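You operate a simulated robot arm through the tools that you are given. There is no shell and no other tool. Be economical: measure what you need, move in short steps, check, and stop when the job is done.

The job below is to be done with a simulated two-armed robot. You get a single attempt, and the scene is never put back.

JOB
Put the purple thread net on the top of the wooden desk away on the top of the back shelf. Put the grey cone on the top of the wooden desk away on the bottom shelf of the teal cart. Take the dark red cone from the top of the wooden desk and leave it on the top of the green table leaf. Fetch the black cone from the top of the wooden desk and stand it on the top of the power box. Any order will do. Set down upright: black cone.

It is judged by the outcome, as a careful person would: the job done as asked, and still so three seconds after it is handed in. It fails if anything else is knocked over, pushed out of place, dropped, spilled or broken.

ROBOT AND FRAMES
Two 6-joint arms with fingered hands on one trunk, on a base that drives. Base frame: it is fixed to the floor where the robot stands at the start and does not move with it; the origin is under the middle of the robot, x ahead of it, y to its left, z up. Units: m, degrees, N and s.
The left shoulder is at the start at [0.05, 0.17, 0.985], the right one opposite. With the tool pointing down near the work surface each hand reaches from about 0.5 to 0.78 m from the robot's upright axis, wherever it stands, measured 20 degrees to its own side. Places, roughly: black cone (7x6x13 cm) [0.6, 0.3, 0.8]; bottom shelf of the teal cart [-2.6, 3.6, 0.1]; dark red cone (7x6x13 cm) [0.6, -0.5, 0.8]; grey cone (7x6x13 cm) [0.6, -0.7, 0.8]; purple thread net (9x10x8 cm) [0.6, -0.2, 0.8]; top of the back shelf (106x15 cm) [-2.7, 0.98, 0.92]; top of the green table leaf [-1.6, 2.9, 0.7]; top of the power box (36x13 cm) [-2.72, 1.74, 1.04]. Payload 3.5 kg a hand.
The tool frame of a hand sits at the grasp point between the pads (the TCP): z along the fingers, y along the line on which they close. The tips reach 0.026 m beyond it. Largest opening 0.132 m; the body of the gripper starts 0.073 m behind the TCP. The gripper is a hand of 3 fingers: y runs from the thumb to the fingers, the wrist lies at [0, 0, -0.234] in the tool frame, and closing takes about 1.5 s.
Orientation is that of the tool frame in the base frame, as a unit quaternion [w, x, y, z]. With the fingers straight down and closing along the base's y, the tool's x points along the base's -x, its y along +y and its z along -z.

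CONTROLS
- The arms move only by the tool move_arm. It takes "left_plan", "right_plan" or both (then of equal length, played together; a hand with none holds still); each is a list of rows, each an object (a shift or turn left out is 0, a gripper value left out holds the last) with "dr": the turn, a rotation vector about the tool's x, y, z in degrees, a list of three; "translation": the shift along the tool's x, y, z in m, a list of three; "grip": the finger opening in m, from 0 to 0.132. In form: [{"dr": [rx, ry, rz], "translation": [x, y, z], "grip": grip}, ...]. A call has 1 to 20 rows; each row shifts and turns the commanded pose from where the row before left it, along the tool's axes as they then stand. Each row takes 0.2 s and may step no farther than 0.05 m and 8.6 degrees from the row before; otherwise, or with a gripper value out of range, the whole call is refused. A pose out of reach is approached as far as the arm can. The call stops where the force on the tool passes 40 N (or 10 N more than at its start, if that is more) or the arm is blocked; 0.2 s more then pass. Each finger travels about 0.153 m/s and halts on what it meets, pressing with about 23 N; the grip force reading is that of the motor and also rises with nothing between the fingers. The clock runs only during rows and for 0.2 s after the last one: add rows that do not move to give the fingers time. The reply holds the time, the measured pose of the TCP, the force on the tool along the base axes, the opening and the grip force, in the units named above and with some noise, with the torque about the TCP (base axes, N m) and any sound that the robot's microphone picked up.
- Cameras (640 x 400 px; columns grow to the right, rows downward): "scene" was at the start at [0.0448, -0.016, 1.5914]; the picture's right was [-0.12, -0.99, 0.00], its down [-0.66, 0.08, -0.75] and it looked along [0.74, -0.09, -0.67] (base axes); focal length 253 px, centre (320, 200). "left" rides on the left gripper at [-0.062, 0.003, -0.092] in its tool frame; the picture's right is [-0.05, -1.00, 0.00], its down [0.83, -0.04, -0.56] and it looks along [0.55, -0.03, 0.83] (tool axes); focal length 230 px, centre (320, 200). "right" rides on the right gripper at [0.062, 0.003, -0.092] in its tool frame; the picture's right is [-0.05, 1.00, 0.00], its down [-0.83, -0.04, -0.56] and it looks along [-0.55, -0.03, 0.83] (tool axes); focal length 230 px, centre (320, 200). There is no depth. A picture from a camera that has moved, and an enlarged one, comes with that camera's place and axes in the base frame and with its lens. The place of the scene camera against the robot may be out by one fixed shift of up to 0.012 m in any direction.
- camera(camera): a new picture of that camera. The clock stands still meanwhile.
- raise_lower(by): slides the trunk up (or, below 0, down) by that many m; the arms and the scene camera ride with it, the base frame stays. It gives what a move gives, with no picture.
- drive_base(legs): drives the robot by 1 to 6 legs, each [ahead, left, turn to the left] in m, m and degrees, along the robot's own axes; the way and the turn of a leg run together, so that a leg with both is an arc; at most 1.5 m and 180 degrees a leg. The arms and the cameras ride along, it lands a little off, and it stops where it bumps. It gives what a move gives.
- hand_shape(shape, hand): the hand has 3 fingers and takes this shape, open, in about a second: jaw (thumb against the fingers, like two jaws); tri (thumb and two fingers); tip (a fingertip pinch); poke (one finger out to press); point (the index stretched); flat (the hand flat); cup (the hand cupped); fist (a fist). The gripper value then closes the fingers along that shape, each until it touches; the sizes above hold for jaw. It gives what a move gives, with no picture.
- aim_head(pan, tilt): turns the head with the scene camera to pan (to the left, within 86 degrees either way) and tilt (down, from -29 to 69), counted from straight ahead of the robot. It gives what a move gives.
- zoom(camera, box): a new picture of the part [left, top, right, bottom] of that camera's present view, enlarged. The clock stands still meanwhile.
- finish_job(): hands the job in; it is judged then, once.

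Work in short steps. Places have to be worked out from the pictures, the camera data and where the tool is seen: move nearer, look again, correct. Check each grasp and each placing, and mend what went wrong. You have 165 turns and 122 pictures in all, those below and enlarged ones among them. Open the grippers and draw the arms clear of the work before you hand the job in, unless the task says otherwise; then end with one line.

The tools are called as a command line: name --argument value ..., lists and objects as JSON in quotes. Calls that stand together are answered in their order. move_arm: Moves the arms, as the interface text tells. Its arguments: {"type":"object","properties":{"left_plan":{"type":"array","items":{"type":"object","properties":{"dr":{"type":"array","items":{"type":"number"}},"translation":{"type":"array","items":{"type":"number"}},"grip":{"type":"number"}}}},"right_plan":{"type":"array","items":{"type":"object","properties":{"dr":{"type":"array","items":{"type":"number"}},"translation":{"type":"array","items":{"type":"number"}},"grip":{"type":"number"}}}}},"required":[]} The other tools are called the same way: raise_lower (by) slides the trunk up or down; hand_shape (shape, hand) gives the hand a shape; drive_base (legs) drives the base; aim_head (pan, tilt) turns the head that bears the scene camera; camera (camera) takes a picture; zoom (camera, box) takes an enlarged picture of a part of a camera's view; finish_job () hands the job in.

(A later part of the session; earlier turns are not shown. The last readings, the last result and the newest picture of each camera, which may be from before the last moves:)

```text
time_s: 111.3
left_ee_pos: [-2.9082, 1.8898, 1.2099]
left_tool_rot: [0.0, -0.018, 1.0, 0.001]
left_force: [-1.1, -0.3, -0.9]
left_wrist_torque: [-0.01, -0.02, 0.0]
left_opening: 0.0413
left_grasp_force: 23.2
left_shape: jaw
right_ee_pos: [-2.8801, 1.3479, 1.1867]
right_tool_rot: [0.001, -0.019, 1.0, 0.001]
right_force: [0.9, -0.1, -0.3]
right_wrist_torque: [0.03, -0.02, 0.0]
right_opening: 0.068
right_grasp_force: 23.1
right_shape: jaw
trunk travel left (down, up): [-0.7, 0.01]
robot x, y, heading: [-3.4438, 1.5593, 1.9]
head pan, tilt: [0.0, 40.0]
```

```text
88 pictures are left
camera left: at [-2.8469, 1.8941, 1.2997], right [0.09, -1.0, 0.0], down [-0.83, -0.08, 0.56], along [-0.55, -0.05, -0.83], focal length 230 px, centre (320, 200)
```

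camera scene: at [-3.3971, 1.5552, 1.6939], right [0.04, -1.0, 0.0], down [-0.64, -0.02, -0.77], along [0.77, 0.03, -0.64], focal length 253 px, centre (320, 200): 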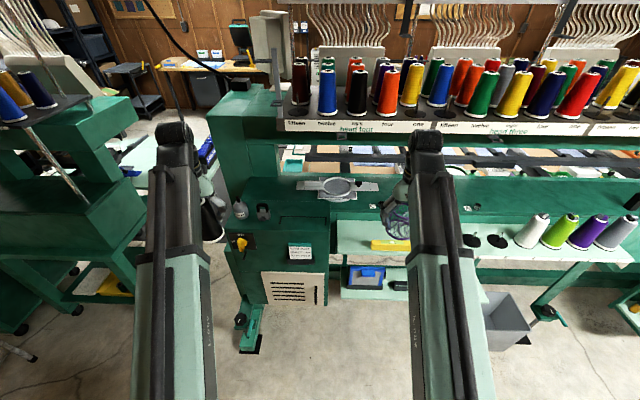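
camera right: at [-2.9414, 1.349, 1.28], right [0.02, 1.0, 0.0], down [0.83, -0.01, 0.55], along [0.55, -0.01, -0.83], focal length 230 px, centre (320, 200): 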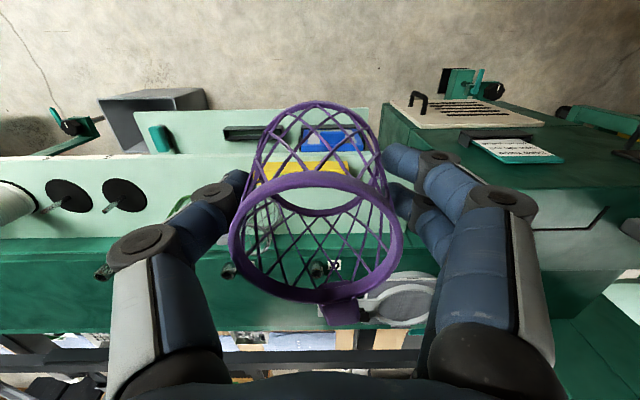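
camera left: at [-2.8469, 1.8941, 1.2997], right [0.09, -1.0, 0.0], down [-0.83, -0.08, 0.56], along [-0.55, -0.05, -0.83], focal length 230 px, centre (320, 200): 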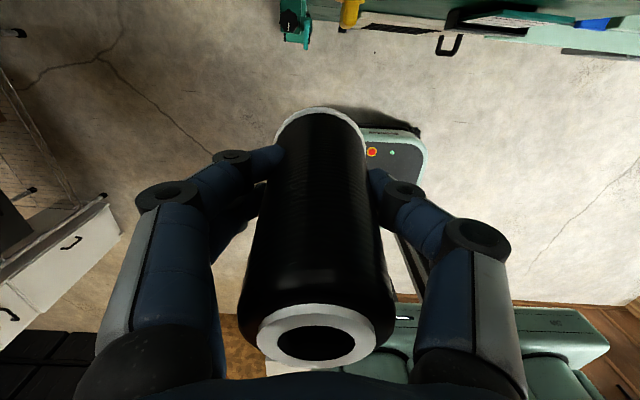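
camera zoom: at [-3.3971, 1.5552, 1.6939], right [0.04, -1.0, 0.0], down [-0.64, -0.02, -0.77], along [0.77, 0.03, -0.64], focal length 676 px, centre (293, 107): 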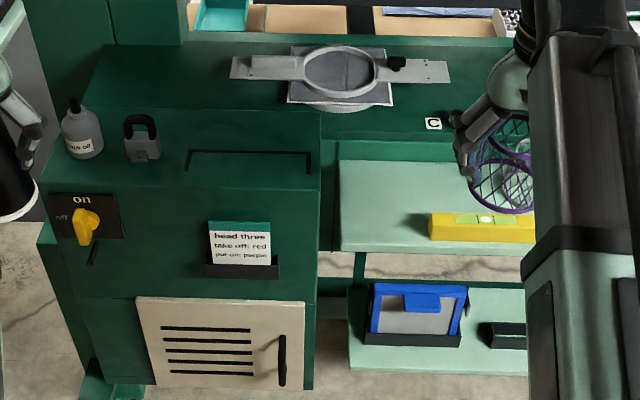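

The free spot for the net is about [-2.675, 1.43], behind and left of the yellow bar. I'll lift the left hand clear of the bottle, drive 0.12 m closer, and look again.

move_arm --left_plan '[{"translation": [0, -0.03, -0.03]}, {"translation": [0, -0.03, -0.03]}, {"translation": [0, -0.03, -0.03]}]'

drive_base --legs '[[0.12, 0, -2]]'

camera --camera "left"

zoom --camera "scene" --box '[220, 190, 460, 340]'

```text
time_s: 112.1
left_ee_pos: [-2.8771, 1.8035, 1.2359]
left_tool_rot: [0.007, -0.018, 1.0, 0.002]
left_force: [-1.0, -0.8, -1.2]
left_wrist_torque: [0.01, -0.03, -0.01]
left_opening: 0.0415
left_grasp_force: 23.0
left_shape: jaw
left hand out of reach, approached as far as the arm can: row 1, 2, 3
right_ee_pos: [-2.8788, 1.3475, 1.1868]
right_tool_rot: [0.001, -0.019, 1.0, 0.002]
right_force: [0.3, -0.2, 0.2]
right_wrist_torque: [0.03, -0.01, 0.0]
right_opening: 0.0681
right_grasp_force: 22.6
right_shape: jaw
trunk travel left (down, up): [-0.7, 0.01]
robot x, y, heading: [-3.4419, 1.5583, 2.0]
head pan, tilt: [0.0, 40.0]
```

```text
time_s: 113.3
left_ee_pos: [-2.7471, 1.7884, 1.2348]
left_tool_rot: [0.007, -0.002, 1.0, 0.002]
left_force: [0.2, 0.6, -1.5]
left_wrist_torque: [0.0, 0.02, -0.02]
left_opening: 0.0415
left_grasp_force: 23.1
left_shape: jaw
right_ee_pos: [-2.765, 1.3306, 1.1855]
right_tool_rot: [0.0, -0.002, 1.0, 0.001]
right_force: [0.4, 0.1, -1.0]
right_wrist_torque: [-0.01, 0.02, 0.01]
right_opening: 0.0681
right_grasp_force: 22.7
right_shape: jaw
trunk travel left (down, up): [-0.7, 0.01]
robot x, y, heading: [-3.3206, 1.5638, 0.2]
head pan, tilt: [0.0, 40.0]
```

```text
87 pictures are left
camera left: at [-2.686, 1.7896, 1.3281], right [0.06, -1.0, 0.0], down [-0.84, -0.05, 0.55], along [-0.54, -0.03, -0.84], focal length 230 px, centre (320, 200)
```

left: 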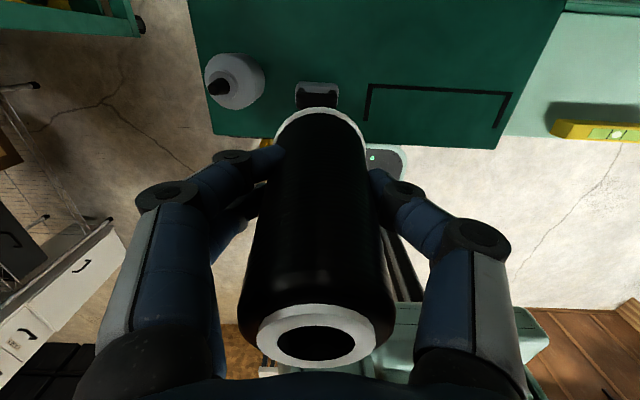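

```text
2.67 times, centred on (340, 265) of scene
camera zoom: at [-3.274, 1.5561, 1.6938], right [0.0, -1.0, 0.0], down [-0.64, 0.0, -0.76], along [0.76, 0.0, -0.64], focal length 676 px, centre (267, 27)
```

zoom: 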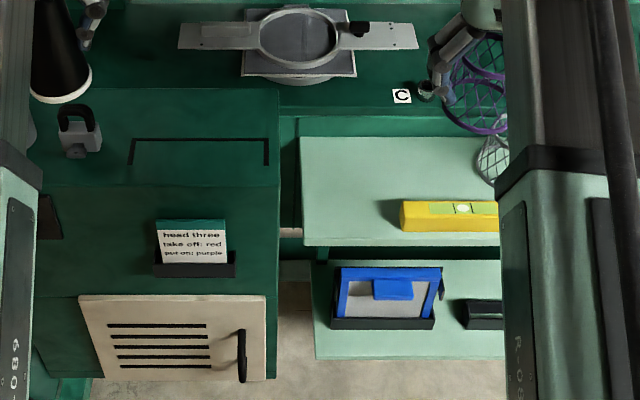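

Before placing, I'll zoom in on the marked area of the box top to tell whether the black U is flat paint.

zoom --camera "left" --box '[340, 40, 540, 165]'

zoom --camera "scene" --box '[230, 210, 350, 285]'

```text
3.20 times, centred on (440, 102) of left
camera zoom: at [-2.686, 1.7896, 1.3281], right [0.06, -1.0, 0.0], down [-0.84, -0.05, 0.55], along [-0.54, -0.03, -0.84], focal length 736 px, centre (-64, 512)
```

zoom: 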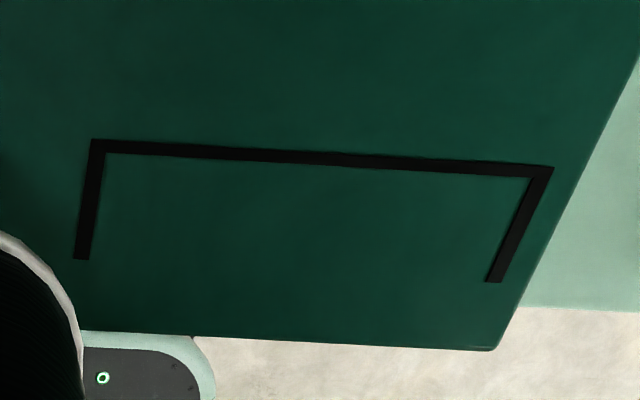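

```text
5.33 times, centred on (290, 248) of scene
camera zoom: at [-3.274, 1.5561, 1.6938], right [0.0, -1.0, 0.0], down [-0.64, 0.0, -0.76], along [0.76, 0.0, -0.64], focal length 1352 px, centre (480, -53)
```

zoom: 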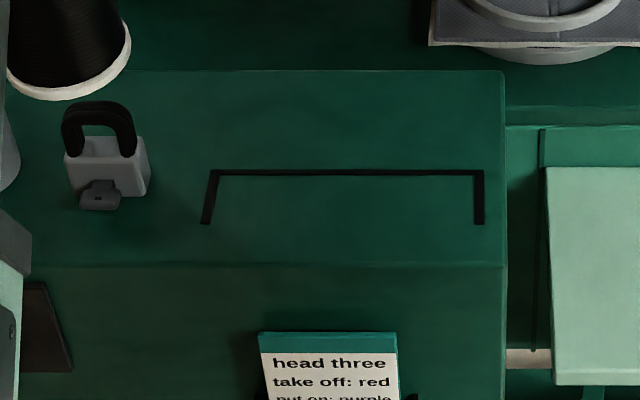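

The U is flat tape and the box top spans x -2.787 to -2.627. I'll position the right hand over the shelf spot and lower the net to just above it.

move_arm --right_plan '[{"translation": [-0.03, 0.033, 0]}, {"translation": [-0.03, 0.033, 0]}, {"translation": [-0.03, 0.033, 0]}, {"translation": [0, 0, 0.04]}, {"translation": [0, 0, 0.04]}, {"translation": [0, 0, 0.04]}, {"translation": [0, 0, 0.03]}, {}]'

camera --camera "right"

camera --camera "scene"

```text
time_s: 115.1
left_ee_pos: [-2.7494, 1.7873, 1.2368]
left_tool_rot: [0.007, -0.002, 1.0, 0.004]
left_force: [0.3, -0.2, -1.9]
left_wrist_torque: [0.01, -0.01, 0.01]
left_opening: 0.0416
left_grasp_force: 23.2
left_shape: jaw
right_ee_pos: [-2.6774, 1.4308, 1.0378]
right_tool_rot: [0.001, -0.002, 1.0, 0.002]
right_force: [0.0, -0.5, 0.0]
right_wrist_torque: [0.0, -0.03, -0.01]
right_opening: 0.0679
right_grasp_force: 23.5
right_shape: jaw
trunk travel left (down, up): [-0.7, 0.01]
robot x, y, heading: [-3.3226, 1.5608, 0.4]
head pan, tilt: [0.0, 40.0]
```

```text
83 pictures are left
camera right: at [-2.7389, 1.4342, 1.1316], right [0.05, 1.0, 0.0], down [0.83, -0.04, 0.56], along [0.55, -0.02, -0.83], focal length 230 px, centre (320, 200)
```

right: 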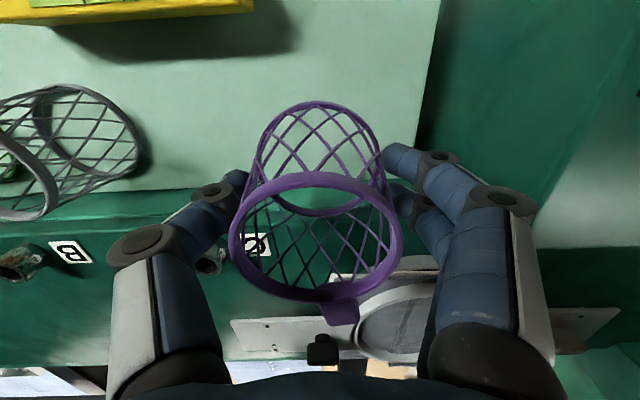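

```text
82 pictures are left
camera scene: at [-3.2769, 1.5561, 1.6939], right [0.0, -1.0, 0.0], down [-0.64, 0.0, -0.77], along [0.77, 0.0, -0.64], focal length 253 px, centre (320, 200)
```

scene: 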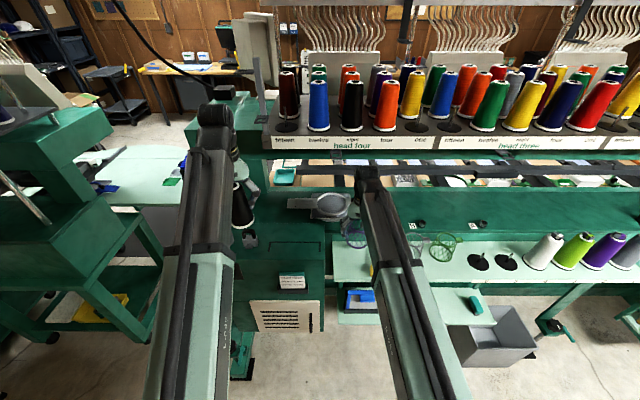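

The net is clear on all sides. I'll shift 8 mm away from the back and lower gradually.

move_arm --right_plan '[{"translation": [0.008, 0, 0.015]}, {"translation": [0, 0, 0.02]}, {"translation": [0, 0, 0.01]}, {"translation": [0, 0, 0.004]}, {"translation": [0, 0, 0.004]}, {}]'

camera --camera "right"

```text
time_s: 116.5
left_ee_pos: [-2.7497, 1.7874, 1.2367]
left_tool_rot: [0.006, -0.002, 1.0, 0.003]
left_force: [-0.2, -0.6, -1.7]
left_wrist_torque: [0.01, 0.01, 0.02]
left_opening: 0.0417
left_grasp_force: 23.3
left_shape: jaw
right_ee_pos: [-2.6842, 1.4321, 0.984]
right_tool_rot: [0.0, -0.001, 1.0, 0.002]
right_force: [0.1, -0.2, 0.2]
right_wrist_torque: [0.01, 0.01, 0.04]
right_opening: 0.0678
right_grasp_force: 23.1
right_shape: jaw
trunk travel left (down, up): [-0.7, 0.01]
robot x, y, heading: [-3.3249, 1.5616, -0.0]
head pan, tilt: [0.0, 40.0]
```

```text
81 pictures are left
camera right: at [-2.7466, 1.4346, 1.0774], right [0.05, 1.0, 0.0], down [0.83, -0.04, 0.55], along [0.55, -0.02, -0.83], focal length 230 px, centre (320, 200)
```

right: 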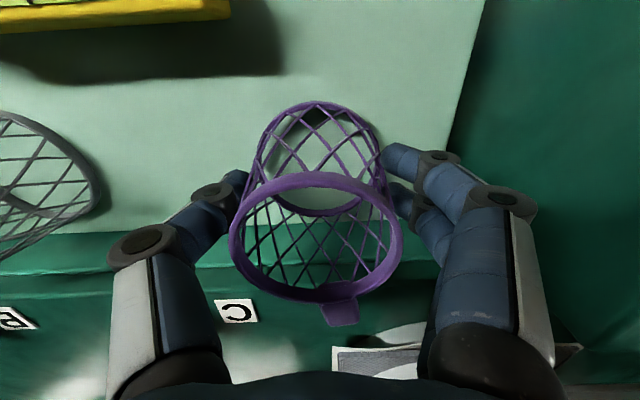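

No contact yet. I'll continue down in small steps and watch the force.

move_arm --right_plan '[{"translation": [0, 0, 0.004]}, {"translation": [0, 0, 0.004]}, {}]'

move_arm --right_plan '[{"translation": [0, 0, 0.003]}, {"translation": [0, 0, 0.003]}, {}]'

```text
time_s: 117.3
left_ee_pos: [-2.7499, 1.7866, 1.2374]
left_tool_rot: [0.007, -0.001, 1.0, 0.003]
left_force: [-0.8, 0.1, -1.4]
left_wrist_torque: [-0.02, -0.01, 0.0]
left_opening: 0.0416
left_grasp_force: 22.7
left_shape: jaw
right_ee_pos: [-2.6852, 1.4312, 0.9791]
right_tool_rot: [0.001, -0.003, 1.0, 0.002]
right_force: [0.3, 0.3, 16.9]
right_wrist_torque: [-0.19, -0.05, -0.02]
right_opening: 0.0677
right_grasp_force: 22.8
right_shape: jaw
trunk travel left (down, up): [-0.7, 0.01]
robot x, y, heading: [-3.3212, 1.5588, 0.2]
head pan, tilt: [0.0, 40.0]
```

```text
time_s: 117.9
left_ee_pos: [-2.7511, 1.7876, 1.2379]
left_tool_rot: [0.007, -0.001, 1.0, 0.003]
left_force: [0.1, 0.1, -1.3]
left_wrist_torque: [-0.03, 0.01, -0.03]
left_opening: 0.0412
left_grasp_force: 22.2
left_shape: jaw
right_ee_pos: [-2.6847, 1.4315, 0.9743]
right_tool_rot: [0.004, -0.001, 1.0, 0.001]
right_force: [-6.2, 0.7, 23.5]
right_wrist_torque: [0.02, 0.08, -0.06]
right_opening: 0.0673
right_grasp_force: 23.6
right_shape: jaw
trunk travel left (down, up): [-0.7, 0.01]
robot x, y, heading: [-3.3233, 1.5628, 0.2]
head pan, tilt: [0.0, 40.0]
stopped in row 3 (right hand): the force on the tool passed its limit at 41 N (the readings are from after the stop); the commanded pose is now the measured one
```

Contact came at TCP z≈0.979. I'll relieve 4 mm, then open gradually.

move_arm --right_plan '[{"translation": [0, 0, -0.004]}, {}, {"grip": 0.075}, {"grip": 0.085}, {"grip": 0.095}, {}, {}]'

camera --camera "right"

```text
time_s: 119.5
left_ee_pos: [-2.7488, 1.787, 1.2358]
left_tool_rot: [0.007, -0.002, 1.0, 0.003]
left_force: [0.1, -0.6, -1.4]
left_wrist_torque: [0.0, -0.01, -0.04]
left_opening: 0.0415
left_grasp_force: 22.7
left_shape: jaw
right_ee_pos: [-2.6841, 1.4311, 0.978]
right_tool_rot: [0.003, -0.002, 1.0, 0.002]
right_force: [0.6, -0.2, 0.6]
right_wrist_torque: [-0.01, 0.05, 0.03]
right_opening: 0.0945
right_grasp_force: 0.0
right_shape: jaw
trunk travel left (down, up): [-0.7, 0.01]
robot x, y, heading: [-3.3258, 1.5602, 0.3]
head pan, tilt: [0.0, 40.0]
```

```text
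80 pictures are left
camera right: at [-2.7458, 1.4342, 1.0697], right [0.05, 1.0, 0.0], down [0.83, -0.04, 0.56], along [0.56, -0.02, -0.83], focal length 230 px, centre (320, 200)
```

right: 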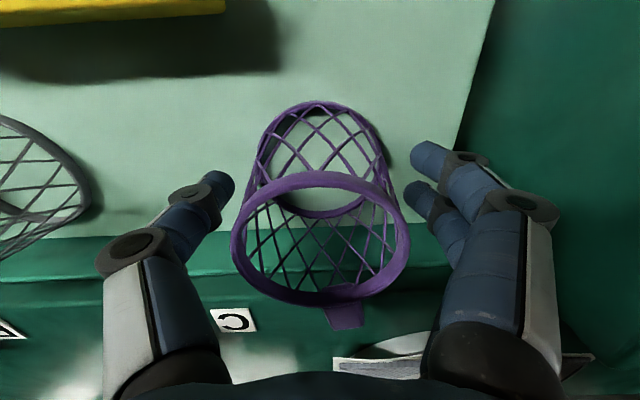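

The net stands on its own. I'll raise the right hand and withdraw it back and to the right.

move_arm --right_plan '[{"translation": [0, 0, -0.03]}, {"translation": [0, 0, -0.04]}, {"translation": [0, 0, -0.045]}, {"translation": [0, 0, -0.045]}, {"translation": [0, 0, -0.03]}, {"translation": [0.03, -0.03, 0]}, {"translation": [0.03, -0.03, 0]}, {"translation": [0.03, -0.03, 0]}, {"translation": [0.03, -0.03, 0]}]'

zoom --camera "scene" --box '[280, 180, 480, 330]'

camera --camera "right"

```text
time_s: 121.5
left_ee_pos: [-2.7504, 1.7876, 1.236]
left_tool_rot: [0.007, -0.002, 1.0, 0.003]
left_force: [0.1, -0.4, -1.9]
left_wrist_torque: [0.01, 0.0, 0.01]
left_opening: 0.0415
left_grasp_force: 22.9
left_shape: jaw
right_ee_pos: [-2.8046, 1.3107, 1.1674]
right_tool_rot: [0.002, -0.002, 1.0, 0.003]
right_force: [-0.9, 0.0, 0.6]
right_wrist_torque: [0.01, -0.01, -0.03]
right_opening: 0.0946
right_grasp_force: 0.0
right_shape: jaw
trunk travel left (down, up): [-0.7, 0.01]
robot x, y, heading: [-3.3225, 1.5601, 0.5]
head pan, tilt: [0.0, 40.0]
```

```text
2.67 times, centred on (380, 255) of scene
camera zoom: at [-3.2772, 1.5559, 1.6939], right [0.0, -1.0, 0.0], down [-0.64, 0.0, -0.77], along [0.77, 0.0, -0.64], focal length 676 px, centre (160, 53)
```

zoom: 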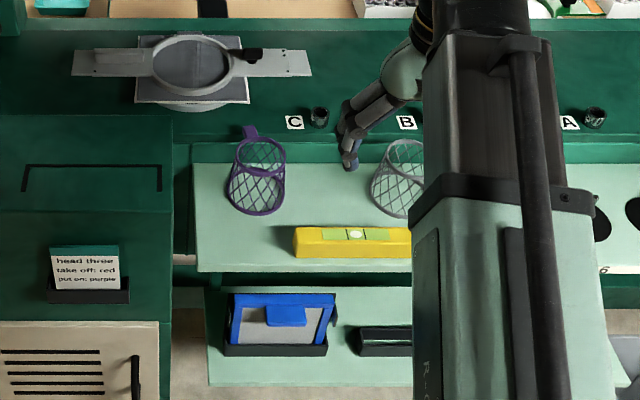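

```text
78 pictures are left
camera right: at [-2.8665, 1.3137, 1.2595], right [0.05, 1.0, 0.0], down [0.83, -0.04, 0.56], along [0.56, -0.02, -0.83], focal length 230 px, centre (320, 200)
```

right: 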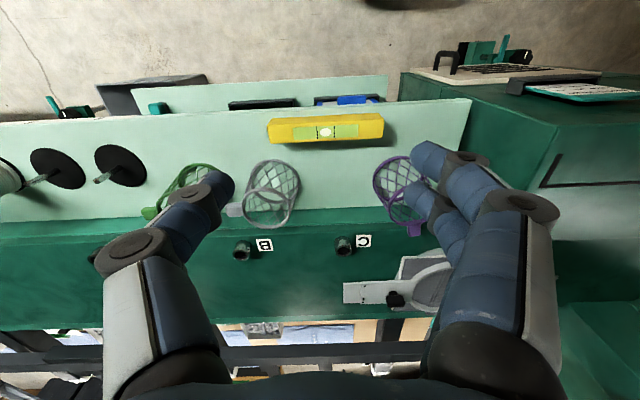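

The net is well placed. Now I'll take the black cone over [-2.68, 1.65] and descend partway.

move_arm --left_plan '[{"translation": [-0.0175, -0.0345, 0]}, {"translation": [-0.0175, -0.0345, 0]}, {"translation": [-0.0175, -0.0345, 0]}, {"translation": [-0.0175, -0.0345, 0]}, {"translation": [0, 0, 0.04]}, {"translation": [0, 0, 0.04]}, {}]'

camera --camera "left"

zoom --camera "scene" --box '[180, 160, 400, 320]'

```text
time_s: 123.1
left_ee_pos: [-2.6783, 1.6515, 1.1589]
left_tool_rot: [0.007, -0.002, 1.0, 0.002]
left_force: [1.2, 0.9, -1.4]
left_wrist_torque: [0.01, 0.01, 0.03]
left_opening: 0.0413
left_grasp_force: 23.0
left_shape: jaw
right_ee_pos: [-2.8037, 1.3113, 1.1668]
right_tool_rot: [0.002, -0.002, 1.0, 0.002]
right_force: [-0.4, -0.5, -0.4]
right_wrist_torque: [0.01, 0.02, -0.01]
right_opening: 0.0947
right_grasp_force: 0.1
right_shape: jaw
trunk travel left (down, up): [-0.7, 0.01]
robot x, y, heading: [-3.3219, 1.5642, 0.3]
head pan, tilt: [0.0, 40.0]
```

```text
77 pictures are left
camera left: at [-2.6171, 1.654, 1.2514], right [0.06, -1.0, 0.0], down [-0.84, -0.05, 0.54], along [-0.54, -0.03, -0.84], focal length 230 px, centre (320, 200)
```

left: 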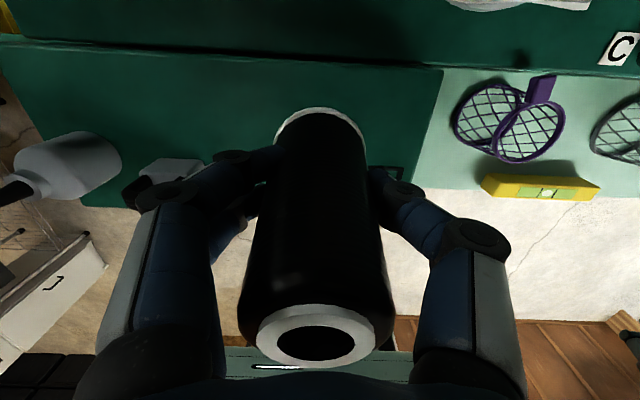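

```text
2.50 times, centred on (290, 240) of scene
camera zoom: at [-3.2769, 1.5562, 1.6939], right [0.0, -1.0, 0.0], down [-0.64, 0.0, -0.77], along [0.77, 0.0, -0.64], focal length 634 px, centre (395, 100)
```

zoom: 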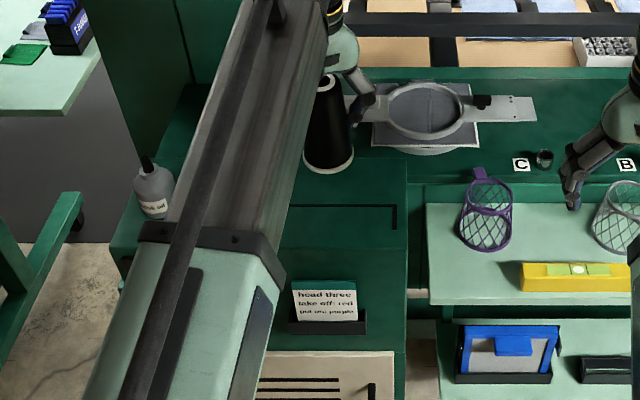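

There's about 2.7 cm of margin at the back edge. I'll lower toward contact, expected near TCP z 1.114.

move_arm --left_plan '[{"translation": [0.006, 0, 0.02]}, {"translation": [0, 0, 0.015]}, {"translation": [0, 0, 0.004]}, {"translation": [0, 0, 0.003]}, {}]'

move_arm --left_plan '[{"translation": [0, 0, 0.003]}, {}]'

```text
time_s: 124.3
left_ee_pos: [-2.6831, 1.6504, 1.1146]
left_tool_rot: [0.007, -0.002, 1.0, 0.002]
left_force: [0.5, 0.0, -1.3]
left_wrist_torque: [-0.02, 0.0, 0.0]
left_opening: 0.0415
left_grasp_force: 23.1
left_shape: jaw
right_ee_pos: [-2.8034, 1.3118, 1.1659]
right_tool_rot: [0.003, -0.001, 1.0, 0.002]
right_force: [-0.1, -0.5, 0.6]
right_wrist_torque: [0.02, 0.0, 0.01]
right_opening: 0.0947
right_grasp_force: 0.1
right_shape: jaw
trunk travel left (down, up): [-0.7, 0.01]
robot x, y, heading: [-3.322, 1.565, 0.2]
head pan, tilt: [0.0, 40.0]
```

```text
time_s: 124.9
left_ee_pos: [-2.6824, 1.6508, 1.1115]
left_tool_rot: [0.007, -0.002, 1.0, 0.003]
left_force: [0.1, -1.1, -1.9]
left_wrist_torque: [0.01, 0.01, 0.03]
left_opening: 0.0412
left_grasp_force: 22.6
left_shape: jaw
right_ee_pos: [-2.8035, 1.3104, 1.1659]
right_tool_rot: [0.003, -0.002, 1.0, 0.001]
right_force: [0.7, 0.2, -0.4]
right_wrist_torque: [0.03, 0.0, 0.0]
right_opening: 0.0947
right_grasp_force: 0.1
right_shape: jaw
trunk travel left (down, up): [-0.7, 0.01]
robot x, y, heading: [-3.3248, 1.5603, 0.2]
head pan, tilt: [0.0, 40.0]
```

No contact yet, so I'll keep stepping 3 mm at a time.

move_arm --left_plan '[{"translation": [0, 0, 0.003]}, {}]'

move_arm --left_plan '[{"translation": [0, 0, 0.003]}, {}]'

zoom --camera "scene" --box '[240, 160, 360, 240]'

```text
time_s: 125.5
left_ee_pos: [-2.6816, 1.6506, 1.1084]
left_tool_rot: [0.007, -0.001, 1.0, 0.004]
left_force: [0.0, -0.7, -2.5]
left_wrist_torque: [0.03, 0.02, 0.01]
left_opening: 0.0416
left_grasp_force: 22.6
left_shape: jaw
right_ee_pos: [-2.804, 1.3101, 1.1666]
right_tool_rot: [0.002, -0.002, 1.0, 0.002]
right_force: [-0.8, -0.5, -0.9]
right_wrist_torque: [-0.03, -0.02, 0.0]
right_opening: 0.095
right_grasp_force: 0.0
right_shape: jaw
trunk travel left (down, up): [-0.7, 0.01]
robot x, y, heading: [-3.3263, 1.5657, 0.4]
head pan, tilt: [0.0, 40.0]
```

```text
time_s: 126.1
left_ee_pos: [-2.6829, 1.6493, 1.1048]
left_tool_rot: [0.007, -0.002, 1.0, 0.003]
left_force: [-0.1, -0.2, -0.9]
left_wrist_torque: [0.01, -0.01, -0.04]
left_opening: 0.0418
left_grasp_force: 22.9
left_shape: jaw
right_ee_pos: [-2.8051, 1.3097, 1.1663]
right_tool_rot: [0.003, -0.001, 1.0, 0.002]
right_force: [-0.5, -0.5, 0.5]
right_wrist_torque: [0.0, 0.02, 0.01]
right_opening: 0.0945
right_grasp_force: 0.1
right_shape: jaw
trunk travel left (down, up): [-0.7, 0.01]
robot x, y, heading: [-3.324, 1.5606, 0.3]
head pan, tilt: [0.0, 40.0]
```

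```text
5.00 times, centred on (300, 200) of scene
camera zoom: at [-3.2768, 1.5561, 1.6939], right [0.0, -1.0, 0.0], down [-0.64, 0.0, -0.77], along [0.77, 0.0, -0.64], focal length 1267 px, centre (420, 200)
```

zoom: 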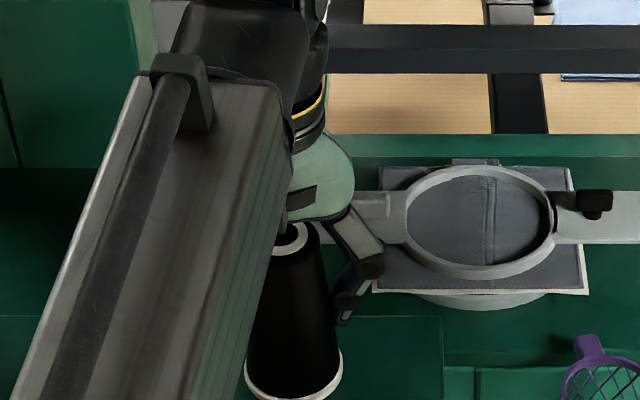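

Still no contact, so the box top must be slightly below 1.04. I'll continue.

move_arm --left_plan '[{"translation": [0, 0, 0.003]}, {}, {"translation": [0, 0, 0.003]}, {}]'

camera --camera "left"

```text
time_s: 127.1
left_ee_pos: [-2.6821, 1.6489, 1.1001]
left_tool_rot: [0.007, -0.002, 1.0, 0.003]
left_force: [0.5, 0.5, -0.3]
left_wrist_torque: [-0.01, 0.0, 0.0]
left_opening: 0.0413
left_grasp_force: 23.2
left_shape: jaw
right_ee_pos: [-2.8029, 1.3106, 1.167]
right_tool_rot: [0.002, -0.002, 1.0, 0.001]
right_force: [-0.1, -0.1, 0.4]
right_wrist_torque: [-0.03, 0.01, 0.02]
right_opening: 0.0945
right_grasp_force: 0.1
right_shape: jaw
trunk travel left (down, up): [-0.7, 0.01]
robot x, y, heading: [-3.3253, 1.5642, -0.1]
head pan, tilt: [0.0, 40.0]
```

```text
74 pictures are left
camera left: at [-2.6216, 1.6518, 1.1922], right [0.06, -1.0, 0.0], down [-0.84, -0.05, 0.54], along [-0.54, -0.03, -0.84], focal length 230 px, centre (320, 200)
```

left: 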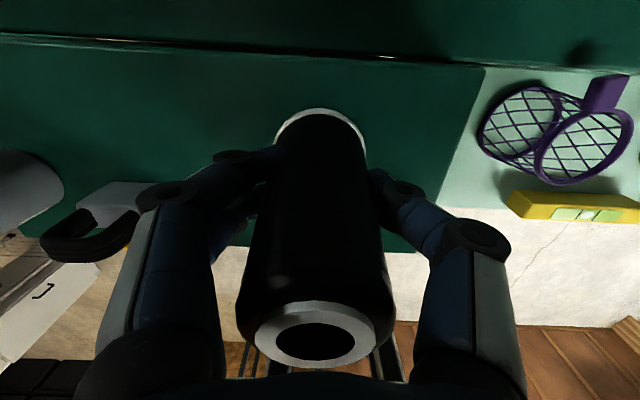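

Contact still isn't visible, so I'll keep lowering in small steps.

move_arm --left_plan '[{"translation": [0, 0, 0.003]}, {}, {"translation": [0, 0, 0.002]}, {}]'

move_arm --left_plan '[{"translation": [0, 0, 0.003]}, {}, {"translation": [0, 0, 0.002]}, {}]'

```text
time_s: 128.1
left_ee_pos: [-2.6839, 1.6504, 1.0967]
left_tool_rot: [0.009, -0.002, 1.0, 0.003]
left_force: [9.0, -1.4, 28.6]
left_wrist_torque: [0.04, -0.14, -0.05]
left_opening: 0.0428
left_grasp_force: 23.1
left_shape: jaw
right_ee_pos: [-2.8038, 1.3095, 1.1672]
right_tool_rot: [0.002, -0.002, 1.0, 0.003]
right_force: [-0.5, -0.3, 1.5]
right_wrist_torque: [-0.02, 0.03, -0.01]
right_opening: 0.0948
right_grasp_force: 0.1
right_shape: jaw
trunk travel left (down, up): [-0.7, 0.01]
robot x, y, heading: [-3.3236, 1.5634, 0.1]
head pan, tilt: [0.0, 40.0]
```

```text
time_s: 128.6
left_ee_pos: [-2.6824, 1.6507, 1.097]
left_tool_rot: [0.011, -0.002, 1.0, 0.002]
left_force: [-2.3, -0.1, 18.3]
left_wrist_torque: [0.1, 0.08, 0.02]
left_opening: 0.044
left_grasp_force: 22.9
left_shape: jaw
right_ee_pos: [-2.8049, 1.3109, 1.1665]
right_tool_rot: [0.004, -0.002, 1.0, 0.002]
right_force: [-0.4, 0.2, -0.6]
right_wrist_torque: [-0.01, 0.01, -0.03]
right_opening: 0.0946
right_grasp_force: 0.0
right_shape: jaw
trunk travel left (down, up): [-0.7, 0.01]
robot x, y, heading: [-3.3275, 1.5631, 0.3]
head pan, tilt: [0.0, 40.0]
stopped in row 2 (left hand): the force on the tool passed its limit at 42 N (the readings are from after the stop); the commanded pose is now the measured one
```

Contact at z≈1.098. I'll relieve slightly and open gently.

move_arm --left_plan '[{"translation": [0, 0, -0.002]}, {}, {"grip": 0.05}, {"grip": 0.06}, {"grip": 0.075}, {"grip": 0.095}, {}, {}]'

camera --camera "left"

```text
time_s: 130.3
left_ee_pos: [-2.6812, 1.6498, 1.0961]
left_tool_rot: [0.009, -0.002, 1.0, 0.003]
left_force: [-0.3, 0.5, -0.4]
left_wrist_torque: [0.01, 0.0, 0.04]
left_opening: 0.0946
left_grasp_force: 0.0
left_shape: jaw
right_ee_pos: [-2.8031, 1.3104, 1.1669]
right_tool_rot: [0.003, -0.002, 1.0, 0.002]
right_force: [-0.2, 0.5, 0.1]
right_wrist_torque: [0.0, 0.01, 0.02]
right_opening: 0.0946
right_grasp_force: 0.1
right_shape: jaw
trunk travel left (down, up): [-0.7, 0.01]
robot x, y, heading: [-3.3239, 1.5649, 0.4]
head pan, tilt: [0.0, 40.0]
```

```text
73 pictures are left
camera left: at [-2.6204, 1.6528, 1.1895], right [0.06, -1.0, 0.0], down [-0.84, -0.05, 0.54], along [-0.54, -0.03, -0.84], focal length 230 px, centre (320, 200)
```

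left: 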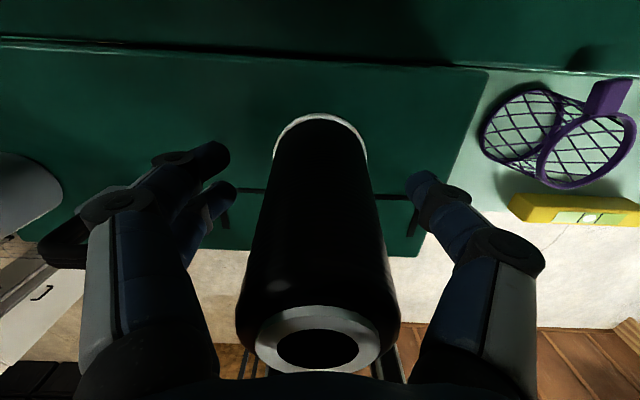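

The cone stands. I'll raise the left hand straight up, retreat, and check.

move_arm --left_plan '[{"translation": [0, 0, -0.02]}, {"translation": [0, 0, -0.03]}, {"translation": [0, 0, -0.03]}, {"translation": [0, 0, -0.03]}, {"translation": [0, 0, -0.03]}, {"translation": [0, 0, -0.015]}]'

camera --camera "left"

```text
time_s: 131.8
left_ee_pos: [-2.6847, 1.6494, 1.2529]
left_tool_rot: [0.009, -0.002, 1.0, 0.003]
left_force: [0.0, -0.4, -0.4]
left_wrist_torque: [0.03, 0.01, -0.03]
left_opening: 0.0949
left_grasp_force: 0.1
left_shape: jaw
right_ee_pos: [-2.8038, 1.3103, 1.1672]
right_tool_rot: [0.003, -0.003, 1.0, 0.002]
right_force: [0.7, -0.5, 0.3]
right_wrist_torque: [0.0, -0.05, 0.07]
right_opening: 0.0943
right_grasp_force: 0.0
right_shape: jaw
trunk travel left (down, up): [-0.7, 0.01]
robot x, y, heading: [-3.3222, 1.5614, 0.0]
head pan, tilt: [0.0, 40.0]
```

```text
72 pictures are left
camera left: at [-2.625, 1.6521, 1.3454], right [0.06, -1.0, 0.0], down [-0.84, -0.05, 0.54], along [-0.54, -0.03, -0.84], focal length 230 px, centre (320, 200)
```

left: 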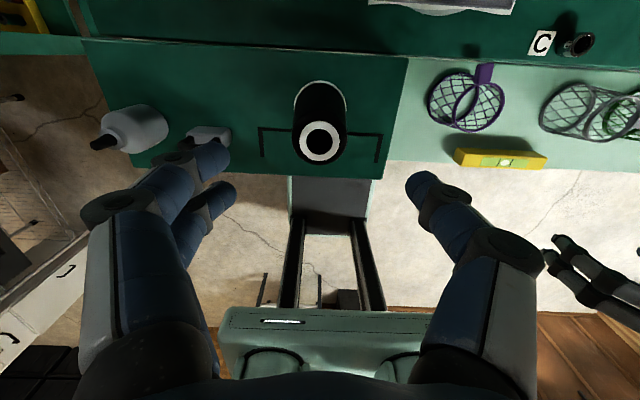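

Both items placed well. I'll back away and look toward +y for the cart and a shorter way round.

drive_base --legs '[[-0.35, 0, 0]]'

aim_head --pan 55 --tilt 30

camera --camera "scene"

```text
time_s: 134.0
left_ee_pos: [-3.0349, 1.6476, 1.2541]
left_tool_rot: [0.01, -0.001, 1.0, 0.002]
left_force: [-0.3, 0.6, 1.0]
left_wrist_torque: [-0.02, 0.0, 0.0]
left_opening: 0.0946
left_grasp_force: 0.1
left_shape: jaw
right_ee_pos: [-3.154, 1.3104, 1.1662]
right_tool_rot: [0.003, -0.002, 1.0, 0.002]
right_force: [0.1, -0.4, -0.6]
right_wrist_torque: [-0.01, 0.0, 0.0]
right_opening: 0.095
right_grasp_force: 0.1
right_shape: jaw
trunk travel left (down, up): [-0.7, 0.01]
robot x, y, heading: [-3.6683, 1.5603, 0.2]
head pan, tilt: [0.0, 40.0]
```

```text
time_s: 135.3
left_ee_pos: [-3.0353, 1.6479, 1.2515]
left_tool_rot: [0.01, -0.001, 1.0, 0.004]
left_force: [-1.0, -0.6, 0.1]
left_wrist_torque: [-0.01, 0.0, 0.0]
left_opening: 0.0948
left_grasp_force: 0.2
left_shape: jaw
right_ee_pos: [-3.1534, 1.3095, 1.1661]
right_tool_rot: [0.003, -0.001, 1.0, 0.001]
right_force: [0.5, -0.2, 0.1]
right_wrist_torque: [0.01, 0.02, 0.03]
right_opening: 0.0947
right_grasp_force: 0.0
right_shape: jaw
trunk travel left (down, up): [-0.7, 0.01]
robot x, y, heading: [-3.6725, 1.5644, -0.1]
head pan, tilt: [55.0, 30.0]
```

```text
71 pictures are left
camera scene: at [-3.6597, 1.629, 1.7092], right [0.82, -0.57, 0.0], down [-0.29, -0.41, -0.87], along [0.5, 0.71, -0.5], focal length 253 px, centre (320, 200)
```

scene: 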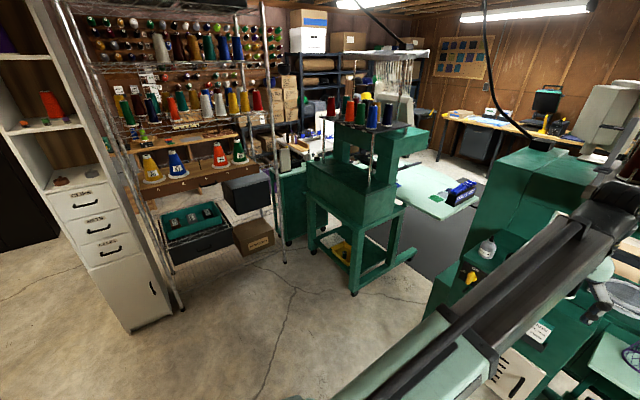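

The cart can't be reached from behind: a wire rack blocks the way. I'll return by the wide route to the desk, facing +x throughout.

drive_base --legs '[[0.1, -1.3, 0], [0, -1.3, 0], [0, -1.25, 0]]'

aim_head --pan 0 --tilt 30

camera --camera "scene"

```text
time_s: 153.7
left_ee_pos: [-2.9538, -2.1648, 1.2523]
left_tool_rot: [0.01, -0.002, 1.0, 0.003]
left_force: [-0.4, -0.2, -0.6]
left_wrist_torque: [0.02, 0.03, -0.01]
left_opening: 0.0947
left_grasp_force: 0.0
left_shape: jaw
right_ee_pos: [-3.0711, -2.5032, 1.1666]
right_tool_rot: [0.002, -0.003, 1.0, 0.002]
right_force: [-0.8, 0.0, 0.1]
right_wrist_torque: [-0.03, 0.03, -0.01]
right_opening: 0.0946
right_grasp_force: 0.0
right_shape: jaw
trunk travel left (down, up): [-0.7, 0.01]
robot x, y, heading: [-3.5905, -2.252, 0.1]
head pan, tilt: [55.0, 30.0]
```

```text
time_s: 154.9
left_ee_pos: [-2.9541, -2.164, 1.2525]
left_tool_rot: [0.009, -0.002, 1.0, 0.002]
left_force: [0.6, 0.0, 0.7]
left_wrist_torque: [0.01, -0.02, -0.02]
left_opening: 0.0945
left_grasp_force: 0.0
left_shape: jaw
right_ee_pos: [-3.0713, -2.5038, 1.1667]
right_tool_rot: [0.003, -0.004, 1.0, 0.002]
right_force: [-0.6, 0.1, 0.3]
right_wrist_torque: [0.0, -0.01, -0.03]
right_opening: 0.0948
right_grasp_force: 0.2
right_shape: jaw
trunk travel left (down, up): [-0.7, 0.01]
robot x, y, heading: [-3.593, -2.2549, 0.2]
head pan, tilt: [0.0, 30.0]
```

```text
70 pictures are left
camera scene: at [-3.539, -2.2592, 1.7093], right [0.01, -1.0, 0.0], down [-0.5, 0.0, -0.87], along [0.87, 0.01, -0.5], focal length 253 px, centre (320, 200)
```

scene: 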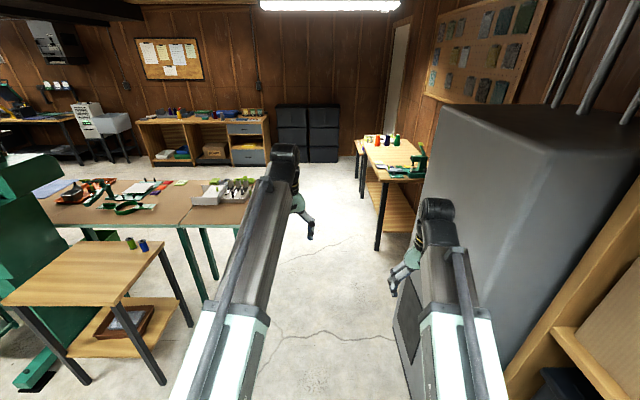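

The way is clear. I'll drive through and across to y≈-0.7 in front of the desk.

drive_base --legs '[[1.45, 0.05, 0], [1.5, 0, 0], [0, 1.5, 0]]'

aim_head --pan 0 --tilt 35

camera --camera "scene"

```text
time_s: 176.1
left_ee_pos: [-0.0468, -0.5893, 1.2519]
left_tool_rot: [0.008, -0.007, 1.0, 0.002]
left_force: [0.1, 0.5, -0.3]
left_wrist_torque: [0.0, -0.01, -0.01]
left_opening: 0.0947
left_grasp_force: 0.0
left_shape: jaw
right_ee_pos: [-0.1631, -0.9289, 1.1669]
right_tool_rot: [0.002, -0.006, 1.0, 0.002]
right_force: [0.6, 0.1, 0.1]
right_wrist_torque: [0.01, 0.01, -0.01]
right_opening: 0.0945
right_grasp_force: 0.1
right_shape: jaw
trunk travel left (down, up): [-0.7, 0.01]
robot x, y, heading: [-0.6811, -0.6827, 0.5]
head pan, tilt: [0.0, 30.0]
```

```text
time_s: 176.7
left_ee_pos: [-0.0478, -0.588, 1.252]
left_tool_rot: [0.008, -0.007, 1.0, 0.003]
left_force: [0.4, -0.3, -0.1]
left_wrist_torque: [0.04, -0.01, 0.01]
left_opening: 0.0948
left_grasp_force: 0.1
left_shape: jaw
right_ee_pos: [-0.1637, -0.9297, 1.1672]
right_tool_rot: [0.004, -0.007, 1.0, 0.002]
right_force: [1.1, -0.2, 0.2]
right_wrist_torque: [-0.03, 0.01, 0.01]
right_opening: 0.0946
right_grasp_force: 0.0
right_shape: jaw
trunk travel left (down, up): [-0.7, 0.01]
robot x, y, heading: [-0.6811, -0.6841, 1.1]
head pan, tilt: [0.0, 35.0]
```

```text
69 pictures are left
camera scene: at [-0.6347, -0.6885, 1.7015], right [0.01, -1.0, 0.0], down [-0.57, -0.01, -0.82], along [0.82, 0.01, -0.57], focal length 253 px, centre (320, 200)
```

scene: 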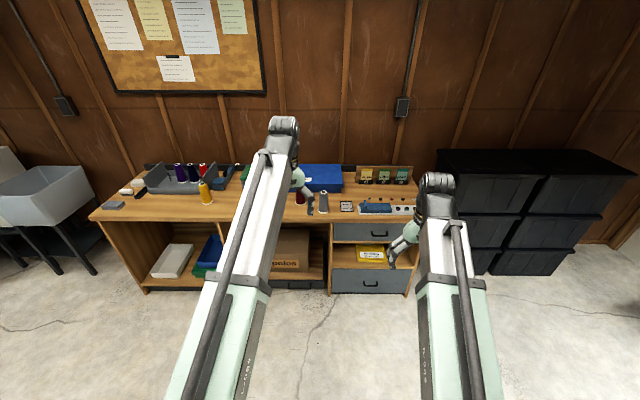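

I see red near [0.58, -0.56] and grey near [0.57, -0.70]. I'll drive up to the desk, lower the trunk by 0.1, and look with the left hand camera.

drive_base --legs '[[0.62, -0.08, -1]]'

raise_lower --by -0.1

camera --camera "left"

camera --camera "right"

```text
time_s: 180.2
left_ee_pos: [0.568, -0.6649, 1.2521]
left_tool_rot: [0.008, -0.004, 1.0, 0.003]
left_force: [-0.4, 0.0, 0.2]
left_wrist_torque: [0.04, 0.04, -0.02]
left_opening: 0.0948
left_grasp_force: 0.1
left_shape: jaw
right_ee_pos: [0.4516, -1.0045, 1.166]
right_tool_rot: [0.001, -0.004, 1.0, 0.001]
right_force: [-0.6, 0.4, 0.5]
right_wrist_torque: [-0.01, 0.0, 0.01]
right_opening: 0.0947
right_grasp_force: 0.0
right_shape: jaw
trunk travel left (down, up): [-0.7, 0.01]
robot x, y, heading: [-0.0704, -0.7539, 0.5]
head pan, tilt: [0.0, 35.0]
```

```text
time_s: 181.5
left_ee_pos: [0.5669, -0.6655, 1.1527]
left_tool_rot: [0.01, -0.004, 1.0, 0.003]
left_force: [-0.3, 0.8, -0.5]
left_wrist_torque: [-0.02, 0.01, 0.01]
left_opening: 0.0947
left_grasp_force: 0.1
left_shape: jaw
right_ee_pos: [0.4511, -1.0048, 1.0666]
right_tool_rot: [0.002, -0.005, 1.0, 0.002]
right_force: [0.2, -0.9, 0.1]
right_wrist_torque: [-0.01, 0.0, 0.01]
right_opening: 0.0947
right_grasp_force: 0.1
right_shape: jaw
trunk travel left (down, up): [-0.6, 0.11]
robot x, y, heading: [-0.0686, -0.7546, 0.5]
head pan, tilt: [0.0, 35.0]
```

```text
68 pictures are left
camera left: at [0.6277, -0.6618, 1.2453], right [0.06, -1.0, 0.0], down [-0.84, -0.05, 0.54], along [-0.54, -0.03, -0.84], focal length 230 px, centre (320, 200)
```

left: 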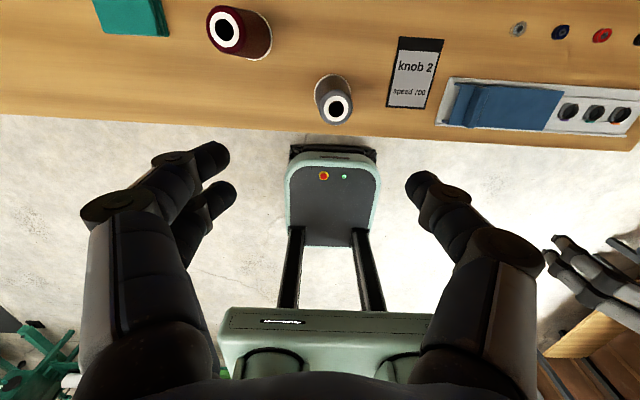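

```text
67 pictures are left
camera right: at [0.389, -1.0014, 1.1595], right [0.04, 1.0, 0.0], down [0.83, -0.04, 0.56], along [0.56, -0.02, -0.83], focal length 230 px, centre (320, 200)
```

right: 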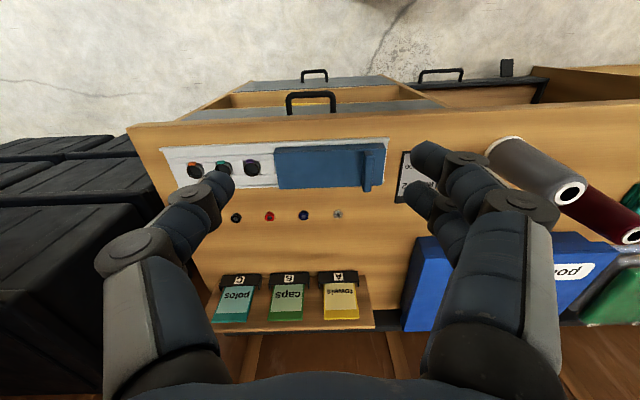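

Red cone is at about [0.64, -0.54] and grey at [0.562, -0.69]. I'll bring the left hand over red, open fully, and descend partway.

move_arm --left_plan '[{"translation": [-0.0245, 0.042, 0], "grip": 0.132}, {"translation": [-0.0245, 0.042, 0]}, {"translation": [-0.0245, 0.042, 0]}, {"translation": [0, 0, 0.045]}, {"translation": [0, 0, 0.045]}, {"translation": [0, 0, 0.045]}, {"translation": [0, 0, 0.045]}, {}]'

camera --camera "left"

```text
time_s: 183.3
left_ee_pos: [0.6269, -0.5382, 0.9685]
left_tool_rot: [0.01, -0.004, 1.0, 0.003]
left_force: [-0.2, 0.5, -0.3]
left_wrist_torque: [-0.02, 0.02, -0.02]
left_opening: 0.1315
left_grasp_force: 0.0
left_shape: jaw
left hand out of reach, approached as far as the arm can: row 3
right_ee_pos: [0.4515, -1.0035, 1.0659]
right_tool_rot: [0.003, -0.004, 1.0, 0.002]
right_force: [-0.2, 0.5, 0.0]
right_wrist_torque: [-0.01, -0.01, -0.01]
right_opening: 0.0945
right_grasp_force: 0.1
right_shape: jaw
trunk travel left (down, up): [-0.6, 0.11]
robot x, y, heading: [-0.0724, -0.7564, 0.4]
head pan, tilt: [0.0, 35.0]
```

```text
66 pictures are left
camera left: at [0.6873, -0.5353, 1.0615], right [0.06, -1.0, 0.0], down [-0.84, -0.05, 0.54], along [-0.54, -0.03, -0.84], focal length 230 px, centre (320, 200)
```

left: 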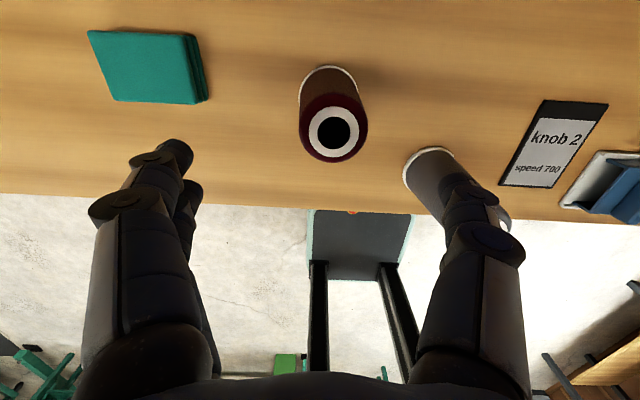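

Refined: red at [0.645, -0.547]. I'll correct laterally, descend to 0.85, and check before closing.

move_arm --left_plan '[{"translation": [-0.018, -0.008, 0]}, {"translation": [0, 0, 0.04]}, {"translation": [0, 0, 0.04]}, {"translation": [0, 0, 0.036]}, {}]'

camera --camera "left"

```text
time_s: 184.5
left_ee_pos: [0.6462, -0.5452, 0.8526]
left_tool_rot: [0.008, -0.004, 1.0, 0.003]
left_force: [-0.4, -0.5, -1.5]
left_wrist_torque: [0.02, 0.0, 0.01]
left_opening: 0.1315
left_grasp_force: 0.1
left_shape: jaw
right_ee_pos: [0.4518, -1.0048, 1.066]
right_tool_rot: [0.004, -0.004, 1.0, 0.001]
right_force: [-0.4, 0.5, -0.4]
right_wrist_torque: [-0.01, 0.02, 0.0]
right_opening: 0.0947
right_grasp_force: 0.1
right_shape: jaw
trunk travel left (down, up): [-0.6, 0.11]
robot x, y, heading: [-0.0694, -0.7586, 0.6]
head pan, tilt: [0.0, 35.0]
```

```text
65 pictures are left
camera left: at [0.7062, -0.5421, 0.9446], right [0.06, -1.0, 0.0], down [-0.84, -0.05, 0.54], along [-0.54, -0.03, -0.84], focal length 230 px, centre (320, 200)
```

left: 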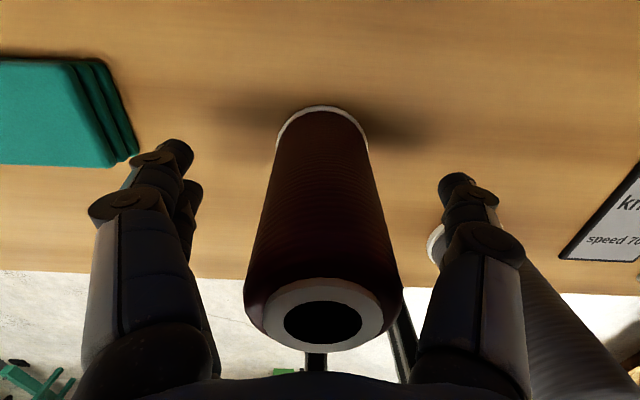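

Well centred. I'll close and lift.

move_arm --left_plan '[{"grip": 0.09}, {"grip": 0.07}, {"grip": 0.05}, {"grip": 0.03}, {"grip": 0.03}, {}, {}, {"translation": [0, 0, -0.03]}, {"translation": [0, 0, -0.04]}, {"translation": [0, 0, -0.04]}, {"translation": [0, 0, -0.04]}, {"translation": [0.02, 0, -0.04]}, {"translation": [0.02, 0, -0.02]}]'

camera --camera "left"

```text
time_s: 187.3
left_ee_pos: [0.601, -0.5479, 1.0599]
left_tool_rot: [0.009, -0.004, 1.0, 0.003]
left_force: [-0.1, -0.8, -1.5]
left_wrist_torque: [0.03, -0.01, -0.06]
left_opening: 0.0434
left_grasp_force: 23.1
left_shape: jaw
right_ee_pos: [0.4517, -1.0047, 1.0664]
right_tool_rot: [0.002, -0.005, 1.0, 0.002]
right_force: [0.6, 0.7, -0.1]
right_wrist_torque: [0.01, -0.01, 0.0]
right_opening: 0.0948
right_grasp_force: 0.0
right_shape: jaw
trunk travel left (down, up): [-0.6, 0.11]
robot x, y, heading: [-0.0718, -0.7545, 0.6]
head pan, tilt: [0.0, 35.0]
```

```text
64 pictures are left
camera left: at [0.6614, -0.5446, 1.153], right [0.06, -1.0, 0.0], down [-0.84, -0.05, 0.54], along [-0.54, -0.03, -0.84], focal length 230 px, centre (320, 200)
```

left: 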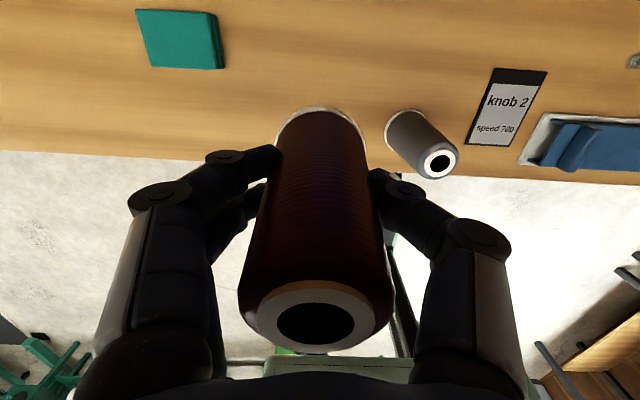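

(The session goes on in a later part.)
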